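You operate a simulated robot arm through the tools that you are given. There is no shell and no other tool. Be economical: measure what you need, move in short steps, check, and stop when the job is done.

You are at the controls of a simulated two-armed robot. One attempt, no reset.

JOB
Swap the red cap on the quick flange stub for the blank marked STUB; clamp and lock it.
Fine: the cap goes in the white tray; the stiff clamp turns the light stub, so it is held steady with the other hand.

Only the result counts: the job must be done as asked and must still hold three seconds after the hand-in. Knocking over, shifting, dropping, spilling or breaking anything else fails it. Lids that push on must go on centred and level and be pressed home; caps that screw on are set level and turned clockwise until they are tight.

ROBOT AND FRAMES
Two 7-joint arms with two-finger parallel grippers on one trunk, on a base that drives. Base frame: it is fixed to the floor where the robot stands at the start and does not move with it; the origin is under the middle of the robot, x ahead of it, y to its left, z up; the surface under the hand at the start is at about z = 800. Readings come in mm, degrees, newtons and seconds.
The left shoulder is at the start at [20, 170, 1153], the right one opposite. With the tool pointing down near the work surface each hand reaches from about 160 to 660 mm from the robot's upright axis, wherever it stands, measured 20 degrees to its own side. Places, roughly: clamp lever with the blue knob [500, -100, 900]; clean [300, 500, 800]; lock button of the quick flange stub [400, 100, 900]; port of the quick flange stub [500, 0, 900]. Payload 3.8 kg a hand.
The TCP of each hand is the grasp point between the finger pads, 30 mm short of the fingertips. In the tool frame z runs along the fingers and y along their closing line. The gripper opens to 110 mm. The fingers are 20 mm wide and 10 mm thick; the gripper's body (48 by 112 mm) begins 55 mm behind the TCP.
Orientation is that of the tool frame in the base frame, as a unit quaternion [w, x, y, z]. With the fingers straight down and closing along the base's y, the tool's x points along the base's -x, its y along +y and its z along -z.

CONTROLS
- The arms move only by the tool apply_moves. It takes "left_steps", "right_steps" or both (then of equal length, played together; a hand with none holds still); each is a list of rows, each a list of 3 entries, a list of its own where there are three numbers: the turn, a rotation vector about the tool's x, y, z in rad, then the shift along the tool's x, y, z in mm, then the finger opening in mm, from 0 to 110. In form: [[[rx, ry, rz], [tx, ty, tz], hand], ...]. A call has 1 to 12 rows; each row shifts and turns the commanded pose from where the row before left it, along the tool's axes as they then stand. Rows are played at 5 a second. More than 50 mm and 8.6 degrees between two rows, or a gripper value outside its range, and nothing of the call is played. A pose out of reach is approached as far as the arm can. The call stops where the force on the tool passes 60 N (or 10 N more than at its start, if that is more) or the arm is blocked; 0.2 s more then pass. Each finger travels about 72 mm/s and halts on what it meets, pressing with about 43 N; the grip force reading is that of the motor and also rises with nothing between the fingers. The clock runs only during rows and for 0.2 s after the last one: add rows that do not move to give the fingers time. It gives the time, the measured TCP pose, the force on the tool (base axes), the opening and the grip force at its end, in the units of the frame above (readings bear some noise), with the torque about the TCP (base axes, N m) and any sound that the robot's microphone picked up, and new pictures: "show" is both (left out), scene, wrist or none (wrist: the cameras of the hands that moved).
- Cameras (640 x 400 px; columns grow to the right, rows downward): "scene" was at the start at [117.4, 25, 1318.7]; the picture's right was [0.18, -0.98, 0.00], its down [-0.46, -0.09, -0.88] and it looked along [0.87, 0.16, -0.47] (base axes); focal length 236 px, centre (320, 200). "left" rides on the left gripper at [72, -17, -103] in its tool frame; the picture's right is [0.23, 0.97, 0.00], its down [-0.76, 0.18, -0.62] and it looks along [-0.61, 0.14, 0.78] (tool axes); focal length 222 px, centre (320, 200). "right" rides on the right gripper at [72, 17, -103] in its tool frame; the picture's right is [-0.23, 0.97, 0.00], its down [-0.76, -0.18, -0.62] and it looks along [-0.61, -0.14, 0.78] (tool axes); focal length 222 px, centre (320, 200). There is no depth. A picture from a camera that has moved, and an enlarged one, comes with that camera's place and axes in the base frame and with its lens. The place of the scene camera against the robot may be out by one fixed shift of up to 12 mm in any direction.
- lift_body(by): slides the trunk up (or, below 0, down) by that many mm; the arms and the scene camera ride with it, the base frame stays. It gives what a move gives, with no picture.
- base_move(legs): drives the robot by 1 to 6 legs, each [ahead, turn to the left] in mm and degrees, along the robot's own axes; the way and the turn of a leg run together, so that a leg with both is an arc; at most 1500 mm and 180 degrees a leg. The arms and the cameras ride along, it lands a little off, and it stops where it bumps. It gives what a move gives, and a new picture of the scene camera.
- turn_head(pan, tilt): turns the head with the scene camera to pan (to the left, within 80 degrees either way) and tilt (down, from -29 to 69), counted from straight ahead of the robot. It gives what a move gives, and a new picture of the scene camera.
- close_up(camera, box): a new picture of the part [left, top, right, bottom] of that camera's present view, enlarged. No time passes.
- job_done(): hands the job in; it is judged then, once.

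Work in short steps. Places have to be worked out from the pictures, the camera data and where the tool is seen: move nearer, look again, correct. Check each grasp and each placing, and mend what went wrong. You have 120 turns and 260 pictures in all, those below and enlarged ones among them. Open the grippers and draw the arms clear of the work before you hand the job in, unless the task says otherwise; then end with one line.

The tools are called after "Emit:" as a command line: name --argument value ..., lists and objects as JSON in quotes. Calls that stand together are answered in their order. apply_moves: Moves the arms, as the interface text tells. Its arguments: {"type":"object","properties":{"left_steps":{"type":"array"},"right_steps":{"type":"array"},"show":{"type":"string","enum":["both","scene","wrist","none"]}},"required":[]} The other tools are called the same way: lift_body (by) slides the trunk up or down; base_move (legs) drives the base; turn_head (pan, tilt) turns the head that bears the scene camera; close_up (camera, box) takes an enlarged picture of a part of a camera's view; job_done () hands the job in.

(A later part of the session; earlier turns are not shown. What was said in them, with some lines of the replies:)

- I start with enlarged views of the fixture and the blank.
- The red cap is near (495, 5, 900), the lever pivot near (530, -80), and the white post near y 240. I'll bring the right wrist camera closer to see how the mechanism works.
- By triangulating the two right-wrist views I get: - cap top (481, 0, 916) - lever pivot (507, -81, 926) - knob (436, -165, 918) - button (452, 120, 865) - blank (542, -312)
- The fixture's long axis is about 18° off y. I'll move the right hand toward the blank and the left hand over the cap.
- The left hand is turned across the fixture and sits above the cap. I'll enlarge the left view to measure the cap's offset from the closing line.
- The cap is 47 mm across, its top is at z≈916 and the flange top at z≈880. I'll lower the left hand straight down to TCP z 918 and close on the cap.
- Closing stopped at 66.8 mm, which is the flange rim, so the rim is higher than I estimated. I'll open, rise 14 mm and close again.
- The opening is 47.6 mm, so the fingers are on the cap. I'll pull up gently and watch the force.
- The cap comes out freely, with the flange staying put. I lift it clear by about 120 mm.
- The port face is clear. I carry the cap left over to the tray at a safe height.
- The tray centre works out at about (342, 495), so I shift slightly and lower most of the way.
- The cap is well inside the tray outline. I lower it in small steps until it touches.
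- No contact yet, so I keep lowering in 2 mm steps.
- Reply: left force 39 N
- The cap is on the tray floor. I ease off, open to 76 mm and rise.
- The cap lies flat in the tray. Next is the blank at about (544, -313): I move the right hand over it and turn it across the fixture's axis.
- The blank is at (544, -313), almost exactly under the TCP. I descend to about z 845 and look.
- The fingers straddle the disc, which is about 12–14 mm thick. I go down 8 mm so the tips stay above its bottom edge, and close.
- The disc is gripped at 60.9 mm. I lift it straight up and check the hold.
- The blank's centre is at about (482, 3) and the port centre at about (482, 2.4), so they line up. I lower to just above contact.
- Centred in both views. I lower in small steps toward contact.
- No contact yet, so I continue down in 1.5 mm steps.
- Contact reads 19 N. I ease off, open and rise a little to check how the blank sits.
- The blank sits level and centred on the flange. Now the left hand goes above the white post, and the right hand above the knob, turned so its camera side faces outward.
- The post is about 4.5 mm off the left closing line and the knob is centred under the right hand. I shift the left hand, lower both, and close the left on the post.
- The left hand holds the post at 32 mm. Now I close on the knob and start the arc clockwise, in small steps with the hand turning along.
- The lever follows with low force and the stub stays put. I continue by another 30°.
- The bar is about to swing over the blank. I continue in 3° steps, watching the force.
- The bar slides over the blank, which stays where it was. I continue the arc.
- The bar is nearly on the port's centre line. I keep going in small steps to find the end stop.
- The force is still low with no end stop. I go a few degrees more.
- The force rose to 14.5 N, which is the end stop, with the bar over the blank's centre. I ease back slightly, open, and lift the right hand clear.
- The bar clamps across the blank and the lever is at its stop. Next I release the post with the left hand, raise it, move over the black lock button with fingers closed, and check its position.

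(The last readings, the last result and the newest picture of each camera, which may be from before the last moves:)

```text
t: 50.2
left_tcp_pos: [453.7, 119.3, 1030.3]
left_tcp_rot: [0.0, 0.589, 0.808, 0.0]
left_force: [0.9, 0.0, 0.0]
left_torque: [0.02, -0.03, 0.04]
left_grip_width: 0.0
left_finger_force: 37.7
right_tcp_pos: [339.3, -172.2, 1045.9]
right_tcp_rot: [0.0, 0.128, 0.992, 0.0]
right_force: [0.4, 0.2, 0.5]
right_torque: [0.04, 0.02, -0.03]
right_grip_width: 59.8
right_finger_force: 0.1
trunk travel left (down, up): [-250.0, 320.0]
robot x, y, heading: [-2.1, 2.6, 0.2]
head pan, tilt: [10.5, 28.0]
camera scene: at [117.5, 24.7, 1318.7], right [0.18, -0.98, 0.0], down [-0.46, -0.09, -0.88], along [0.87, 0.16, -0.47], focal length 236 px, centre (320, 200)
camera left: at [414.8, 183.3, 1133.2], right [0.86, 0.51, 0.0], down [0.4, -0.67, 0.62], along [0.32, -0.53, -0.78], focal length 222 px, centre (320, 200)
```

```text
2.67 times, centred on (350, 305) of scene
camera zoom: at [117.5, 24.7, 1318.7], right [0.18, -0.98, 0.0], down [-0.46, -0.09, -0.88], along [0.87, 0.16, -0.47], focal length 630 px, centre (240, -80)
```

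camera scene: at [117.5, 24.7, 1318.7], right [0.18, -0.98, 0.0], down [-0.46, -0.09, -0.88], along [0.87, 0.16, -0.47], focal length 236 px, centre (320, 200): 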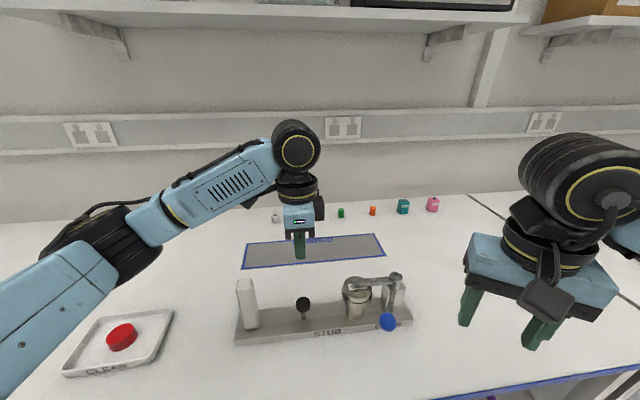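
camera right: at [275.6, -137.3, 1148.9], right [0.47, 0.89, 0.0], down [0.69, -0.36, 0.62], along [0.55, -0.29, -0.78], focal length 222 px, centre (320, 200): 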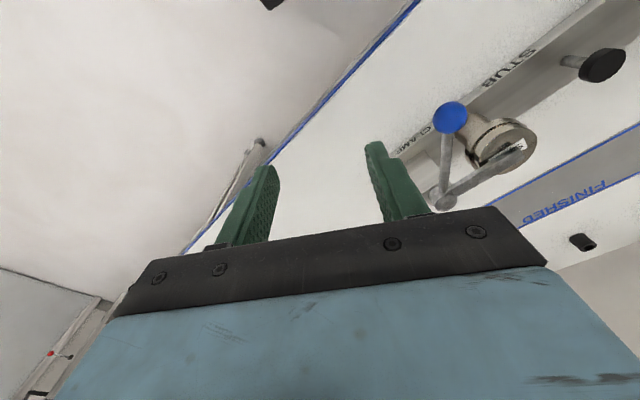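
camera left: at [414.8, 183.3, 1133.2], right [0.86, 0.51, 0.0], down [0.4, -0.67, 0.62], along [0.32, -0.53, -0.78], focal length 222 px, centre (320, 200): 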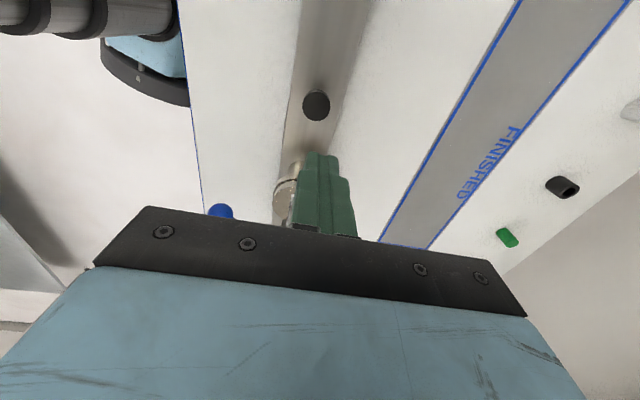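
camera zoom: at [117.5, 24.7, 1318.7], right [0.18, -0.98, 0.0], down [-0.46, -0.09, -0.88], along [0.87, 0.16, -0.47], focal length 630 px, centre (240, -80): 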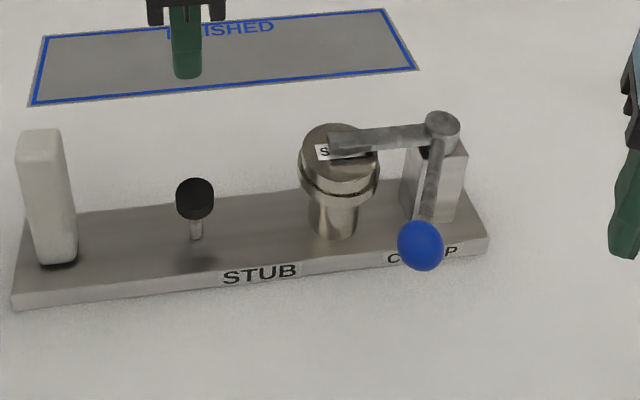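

The button's top centre is about (450, 115, 865). I shift onto it and lower to just above.

Emit:
apply_moves --left_steps '[[[0, 0, 0], [-3.2, -5.2, 40], 0], [[0, 0, 0], [0, 0, 45], 0], [[0, 0, 0], [0, 0, 40], 0], [[0, 0, 0], [0, 0, 0], 0]]' --show "both"

Emit:
close_up --camera "scene" --box '[230, 250, 400, 360]'

```text
t: 51.2
left_tcp_pos: [450.1, 114.3, 904.8]
left_tcp_rot: [0.001, 0.589, 0.808, -0.001]
left_force: [-0.2, 0.9, -0.4]
left_torque: [0.0, -0.02, 0.01]
left_grip_width: 0.2
left_finger_force: 37.5
right_tcp_pos: [340.6, -171.1, 1045.2]
right_tcp_rot: [0.0, 0.127, 0.992, 0.0]
right_force: [-0.4, 1.0, 0.1]
right_torque: [0.0, -0.01, -0.01]
right_grip_width: 59.9
right_finger_force: 0.1
trunk travel left (down, up): [-250.0, 320.0]
robot x, y, heading: [-0.9, -1.1, 0.2]
head pan, tilt: [10.5, 28.0]
camera scene: at [117.3, 25.0, 1318.7], right [0.18, -0.98, 0.0], down [-0.46, -0.09, -0.88], along [0.87, 0.16, -0.47], focal length 236 px, centre (320, 200)
camera left: at [410.6, 178.8, 1008.4], right [0.86, 0.51, 0.0], down [0.4, -0.67, 0.62], along [0.32, -0.53, -0.78], focal length 222 px, centre (320, 200)
```

scene: 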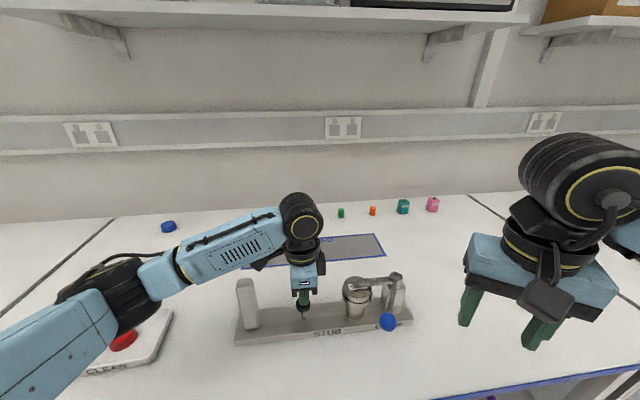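
left: 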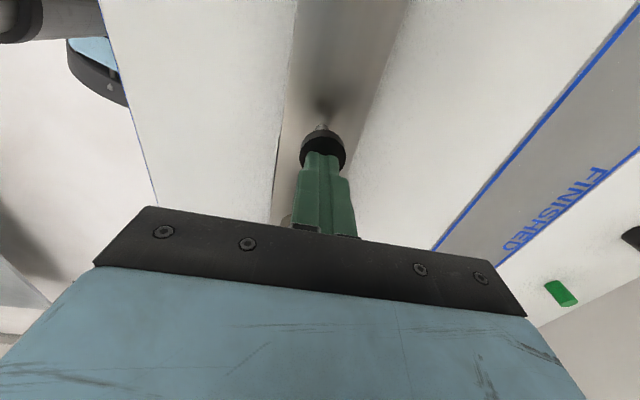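

```text
3.64 times, centred on (315, 305) of scene
camera zoom: at [117.3, 25.0, 1318.7], right [0.18, -0.98, 0.0], down [-0.46, -0.09, -0.88], along [0.87, 0.16, -0.47], focal length 859 px, centre (338, -182)
```

zoom: 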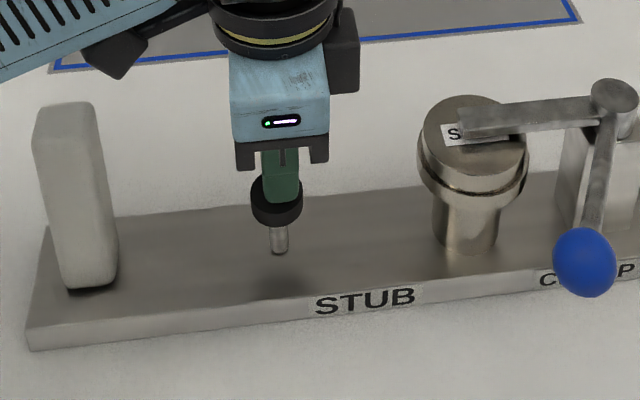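

The closed fingertips are centred on the button. I press down in 2 mm steps and listen for a click.

Emit:
apply_moves --left_steps '[[[0, 0, 0], [0, 0, 3], 0], [[0, 0, 0], [0, 0, 3], 0], [[0, 0, 0], [0, 0, 2], 0], [[0, 0, 0], [0, 0, 2], 0], [[0, 0, 0], [0, 0, 2], 0], [[0, 0, 0], [0, 0, 2], 0], [[0, 0, 0], [0, 0, 0], 0]]' --show "wrist"

```text
t: 52.8
left_tcp_pos: [449.4, 115.5, 891.5]
left_tcp_rot: [0.0, 0.589, 0.808, 0.0]
left_force: [-0.6, 0.5, 2.4]
left_torque: [0.03, 0.04, -0.05]
left_grip_width: 0.0
left_finger_force: 37.1
right_tcp_pos: [340.5, -171.0, 1045.7]
right_tcp_rot: [0.0, 0.127, 0.992, -0.001]
right_force: [0.5, -0.4, 0.6]
right_torque: [-0.01, 0.01, 0.01]
right_grip_width: 59.9
right_finger_force: 0.1
trunk travel left (down, up): [-250.0, 320.0]
robot x, y, heading: [-1.6, 1.9, -0.4]
head pan, tilt: [10.5, 28.0]
camera left: at [410.3, 179.0, 994.6], right [0.86, 0.51, 0.0], down [0.4, -0.67, 0.62], along [0.32, -0.53, -0.78], focal length 222 px, centre (320, 200)
```

left: 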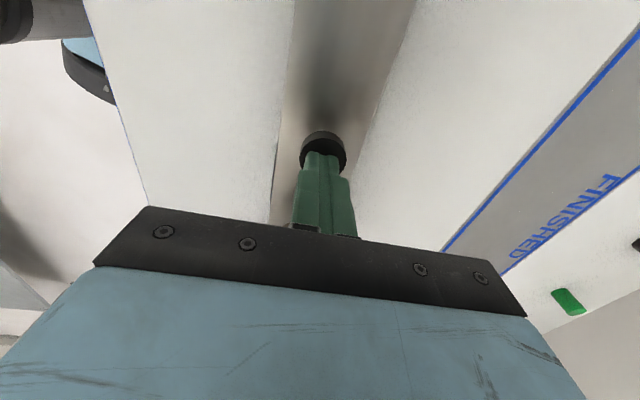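

Contact has started at 2.4 N. I keep pressing.

Emit:
apply_moves --left_steps '[[[0, 0, 0], [0, 0, 2], 0], [[0, 0, 0], [0, 0, 2], 0], [[0, 0, 0], [0, 0, 2], 0], [[0, 0, 0], [0, 0, 2], 0], [[0, 0, 0], [0, 0, 0], 0]]' --show "none"

Emit:
close_up --camera "scene" --box '[230, 250, 400, 360]'

```text
t: 54.0
left_tcp_pos: [448.7, 114.3, 890.2]
left_tcp_rot: [0.005, 0.588, 0.809, 0.001]
left_force: [-5.9, 11.0, 54.6]
left_torque: [0.51, 0.3, -0.46]
left_grip_width: 0.0
left_finger_force: 38.0
right_tcp_pos: [336.6, -170.7, 1046.6]
right_tcp_rot: [0.002, 0.127, 0.992, -0.001]
right_force: [-0.2, -0.2, 0.6]
right_torque: [0.0, -0.02, 0.01]
right_grip_width: 60.1
right_finger_force: 0.0
trunk travel left (down, up): [-250.0, 320.0]
robot x, y, heading: [1.8, -1.1, -0.2]
head pan, tilt: [10.5, 28.0]
```

```text
3.64 times, centred on (315, 305) of scene
camera zoom: at [113.0, 25.2, 1319.3], right [0.18, -0.98, 0.0], down [-0.46, -0.09, -0.88], along [0.87, 0.16, -0.47], focal length 859 px, centre (338, -182)
```

zoom: 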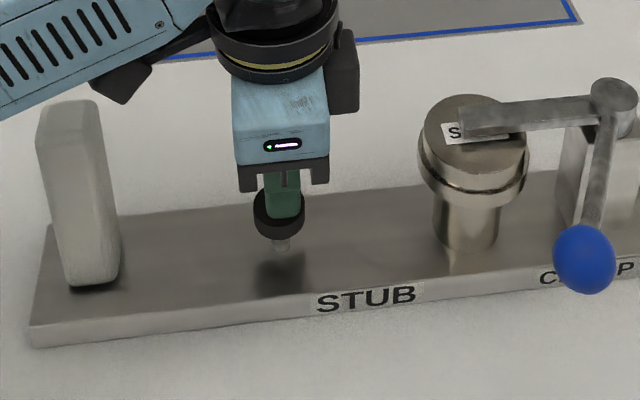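

The button went down and bottomed at about 55 N. I back off and check whether it stays in.

Emit:
apply_moves --left_steps '[[[0, 0, 0], [0, 0, -8], 0], [[0, 0, 0], [0, 0, -12], 0], [[0, 0, 0], [0, 0, -40], 0], [[0, 0, 0], [0, 0, 0], 0]]' --show "both"

Emit:
close_up --camera "scene" --box '[230, 250, 400, 360]'

```text
t: 55.0
left_tcp_pos: [449.3, 116.2, 942.9]
left_tcp_rot: [-0.001, 0.59, 0.808, 0.0]
left_force: [-0.8, -0.1, -0.4]
left_torque: [-0.03, 0.02, -0.04]
left_grip_width: 0.1
left_finger_force: 37.9
right_tcp_pos: [341.4, -170.9, 1044.8]
right_tcp_rot: [-0.001, 0.126, 0.992, 0.0]
right_force: [0.2, 0.0, 0.3]
right_torque: [-0.06, -0.01, 0.05]
right_grip_width: 60.0
right_finger_force: 0.0
trunk travel left (down, up): [-250.0, 320.0]
robot x, y, heading: [-0.3, -1.0, -0.3]
head pan, tilt: [10.5, 28.0]
camera scene: at [117.3, 25.1, 1318.6], right [0.18, -0.98, 0.0], down [-0.46, -0.09, -0.88], along [0.87, 0.16, -0.47], focal length 236 px, centre (320, 200)
camera left: at [410.3, 179.5, 1046.9], right [0.86, 0.51, 0.0], down [0.4, -0.67, 0.62], along [0.32, -0.53, -0.78], focal length 222 px, centre (320, 200)
```

scene: 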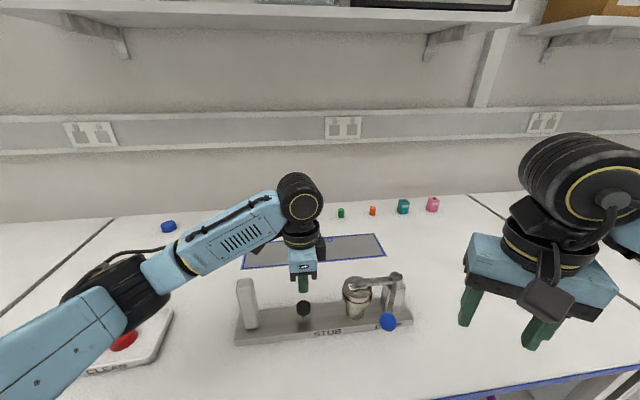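
left: 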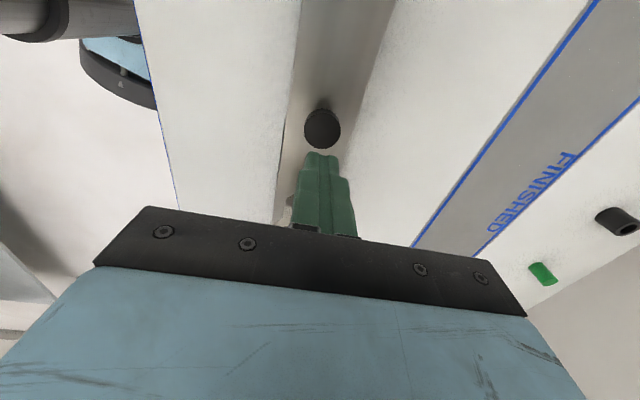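

```text
3.64 times, centred on (315, 305) of scene
camera zoom: at [117.3, 25.1, 1318.6], right [0.18, -0.98, 0.0], down [-0.46, -0.09, -0.88], along [0.87, 0.16, -0.47], focal length 859 px, centre (338, -182)
```

zoom: 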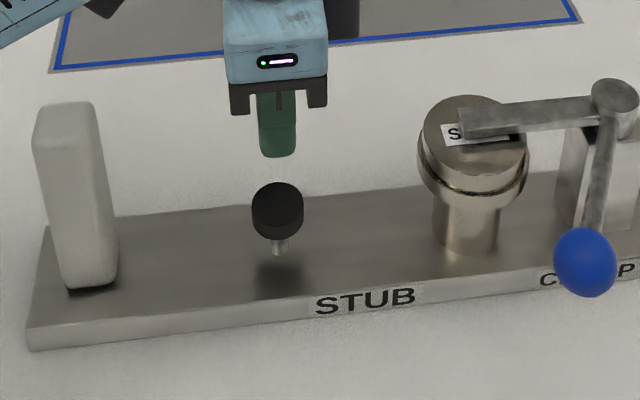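

The button stayed about 9 mm lower than before, against a hard stop, so it has latched. I check the clamp bar's alignment from the right camera and the button from the left.

Emit:
close_up --camera "right" --box '[380, 20, 640, 220]'

Emit:
close_up --camera "left" --box '[260, 80, 400, 190]'

```text
2.00 times, centred on (510, 120) of right
camera zoom: at [275.6, -137.1, 1148.8], right [0.47, 0.88, 0.0], down [0.69, -0.36, 0.62], along [0.55, -0.29, -0.78], focal length 444 px, centre (-60, 360)
```

zoom: 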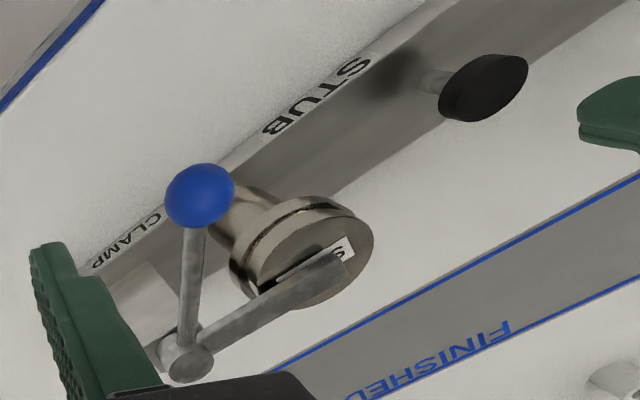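

```text
3.64 times, centred on (330, 135) of left
camera zoom: at [410.3, 179.5, 1046.9], right [0.86, 0.51, 0.0], down [0.4, -0.67, 0.62], along [0.32, -0.53, -0.78], focal length 808 px, centre (284, 436)
```

zoom: 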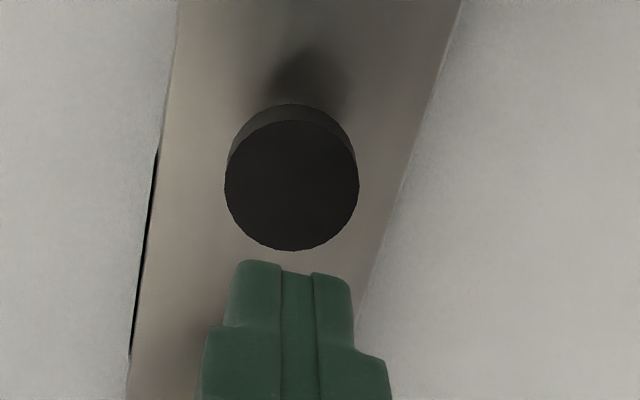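

The bar runs parallel to the fixture across the centre of the blank, and the button is down. I retract both arms clear with grippers open and take a last look.

Emit:
apply_moves --left_steps '[[[0, 0, 0], [0, 0, -45], 0], [[0, 0, 0], [0, 0, -45], 0], [[0, 0, 0], [0, 0, -45], 40], [[0, 0, 0], [45, 0, 0], 80], [[0, 0, 0], [45, 0, 0], 80], [[0, 0, 0], [45, 0, 0], 80], [[0, 0, 0], [45, 0, 0], 80], [[0, 0, 0], [0, 0, 0], 80]]' --right_steps '[[[0, 0, 0], [0, 0, -20], 80], [[0, 0, 0], [0, -40, 0], 80], [[0, 0, 0], [0, -40, 0], 80], [[0, 0, 0], [0, -20, 0], 80], [[0, 0, 0], [0, 0, 0], 80], [[0, 0, 0], [0, 0, 0], 80], [[0, 0, 0], [0, 0, 0], 80], [[0, 0, 0], [0, 0, 0], 80]]' --show "scene"

Emit:
close_up --camera "scene" --box '[230, 250, 470, 360]'

```text
t: 56.8
left_tcp_pos: [394.6, 286.3, 1078.9]
left_tcp_rot: [0.0, 0.59, 0.808, -0.001]
left_force: [0.6, -0.3, 0.2]
left_torque: [0.0, 0.01, 0.02]
left_grip_width: 80.0
left_finger_force: 0.0
right_tcp_pos: [316.5, -270.5, 1064.0]
right_tcp_rot: [0.0, 0.128, 0.992, 0.0]
right_force: [-0.4, -1.0, 0.4]
right_torque: [0.02, 0.01, -0.03]
right_grip_width: 79.9
right_finger_force: 0.1
trunk travel left (down, up): [-250.0, 320.0]
robot x, y, heading: [1.3, 0.4, 0.0]
head pan, tilt: [10.5, 28.0]
camera scene: at [117.7, 24.5, 1318.7], right [0.18, -0.98, 0.0], down [-0.46, -0.09, -0.88], along [0.87, 0.16, -0.47], focal length 236 px, centre (320, 200)
```

scene: 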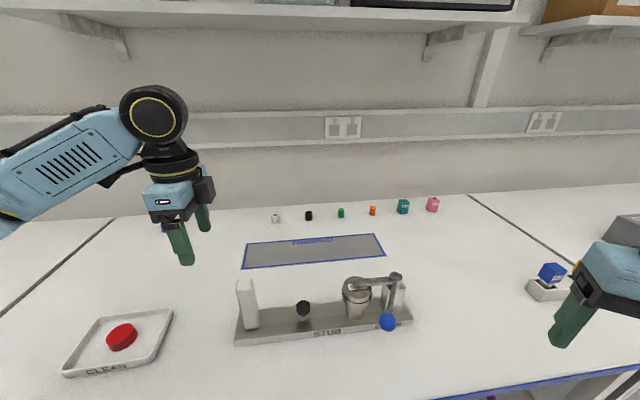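

```text
2.67 times, centred on (350, 305) of scene
camera zoom: at [117.7, 24.5, 1318.7], right [0.18, -0.98, 0.0], down [-0.46, -0.09, -0.88], along [0.87, 0.16, -0.47], focal length 630 px, centre (240, -80)
```

zoom: 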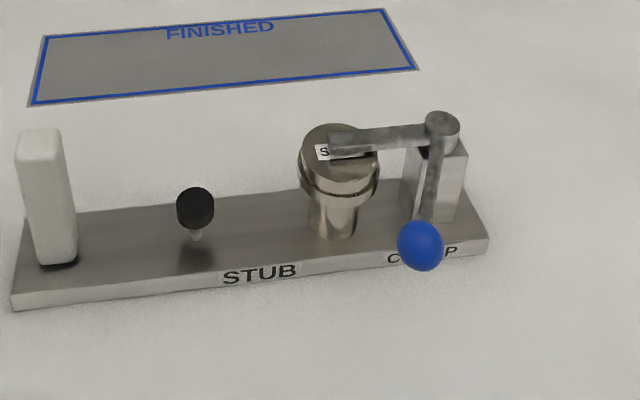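

The button stays down, the blank is clamped, the cap is in the tray and both arms are clear, so I hand it in.

Emit:
job_done

```text
The job is handed in.
```

I swapped the red cap for the STUB blank on the flange, clamped and locked it, and handed the job in. The cap is in the white tray and both arms are clear. The lock button stayed about 9 mm down after a 55 N press, with no audible click. The stub's clamp end shifted about 2 mm when the lever reached its stop.
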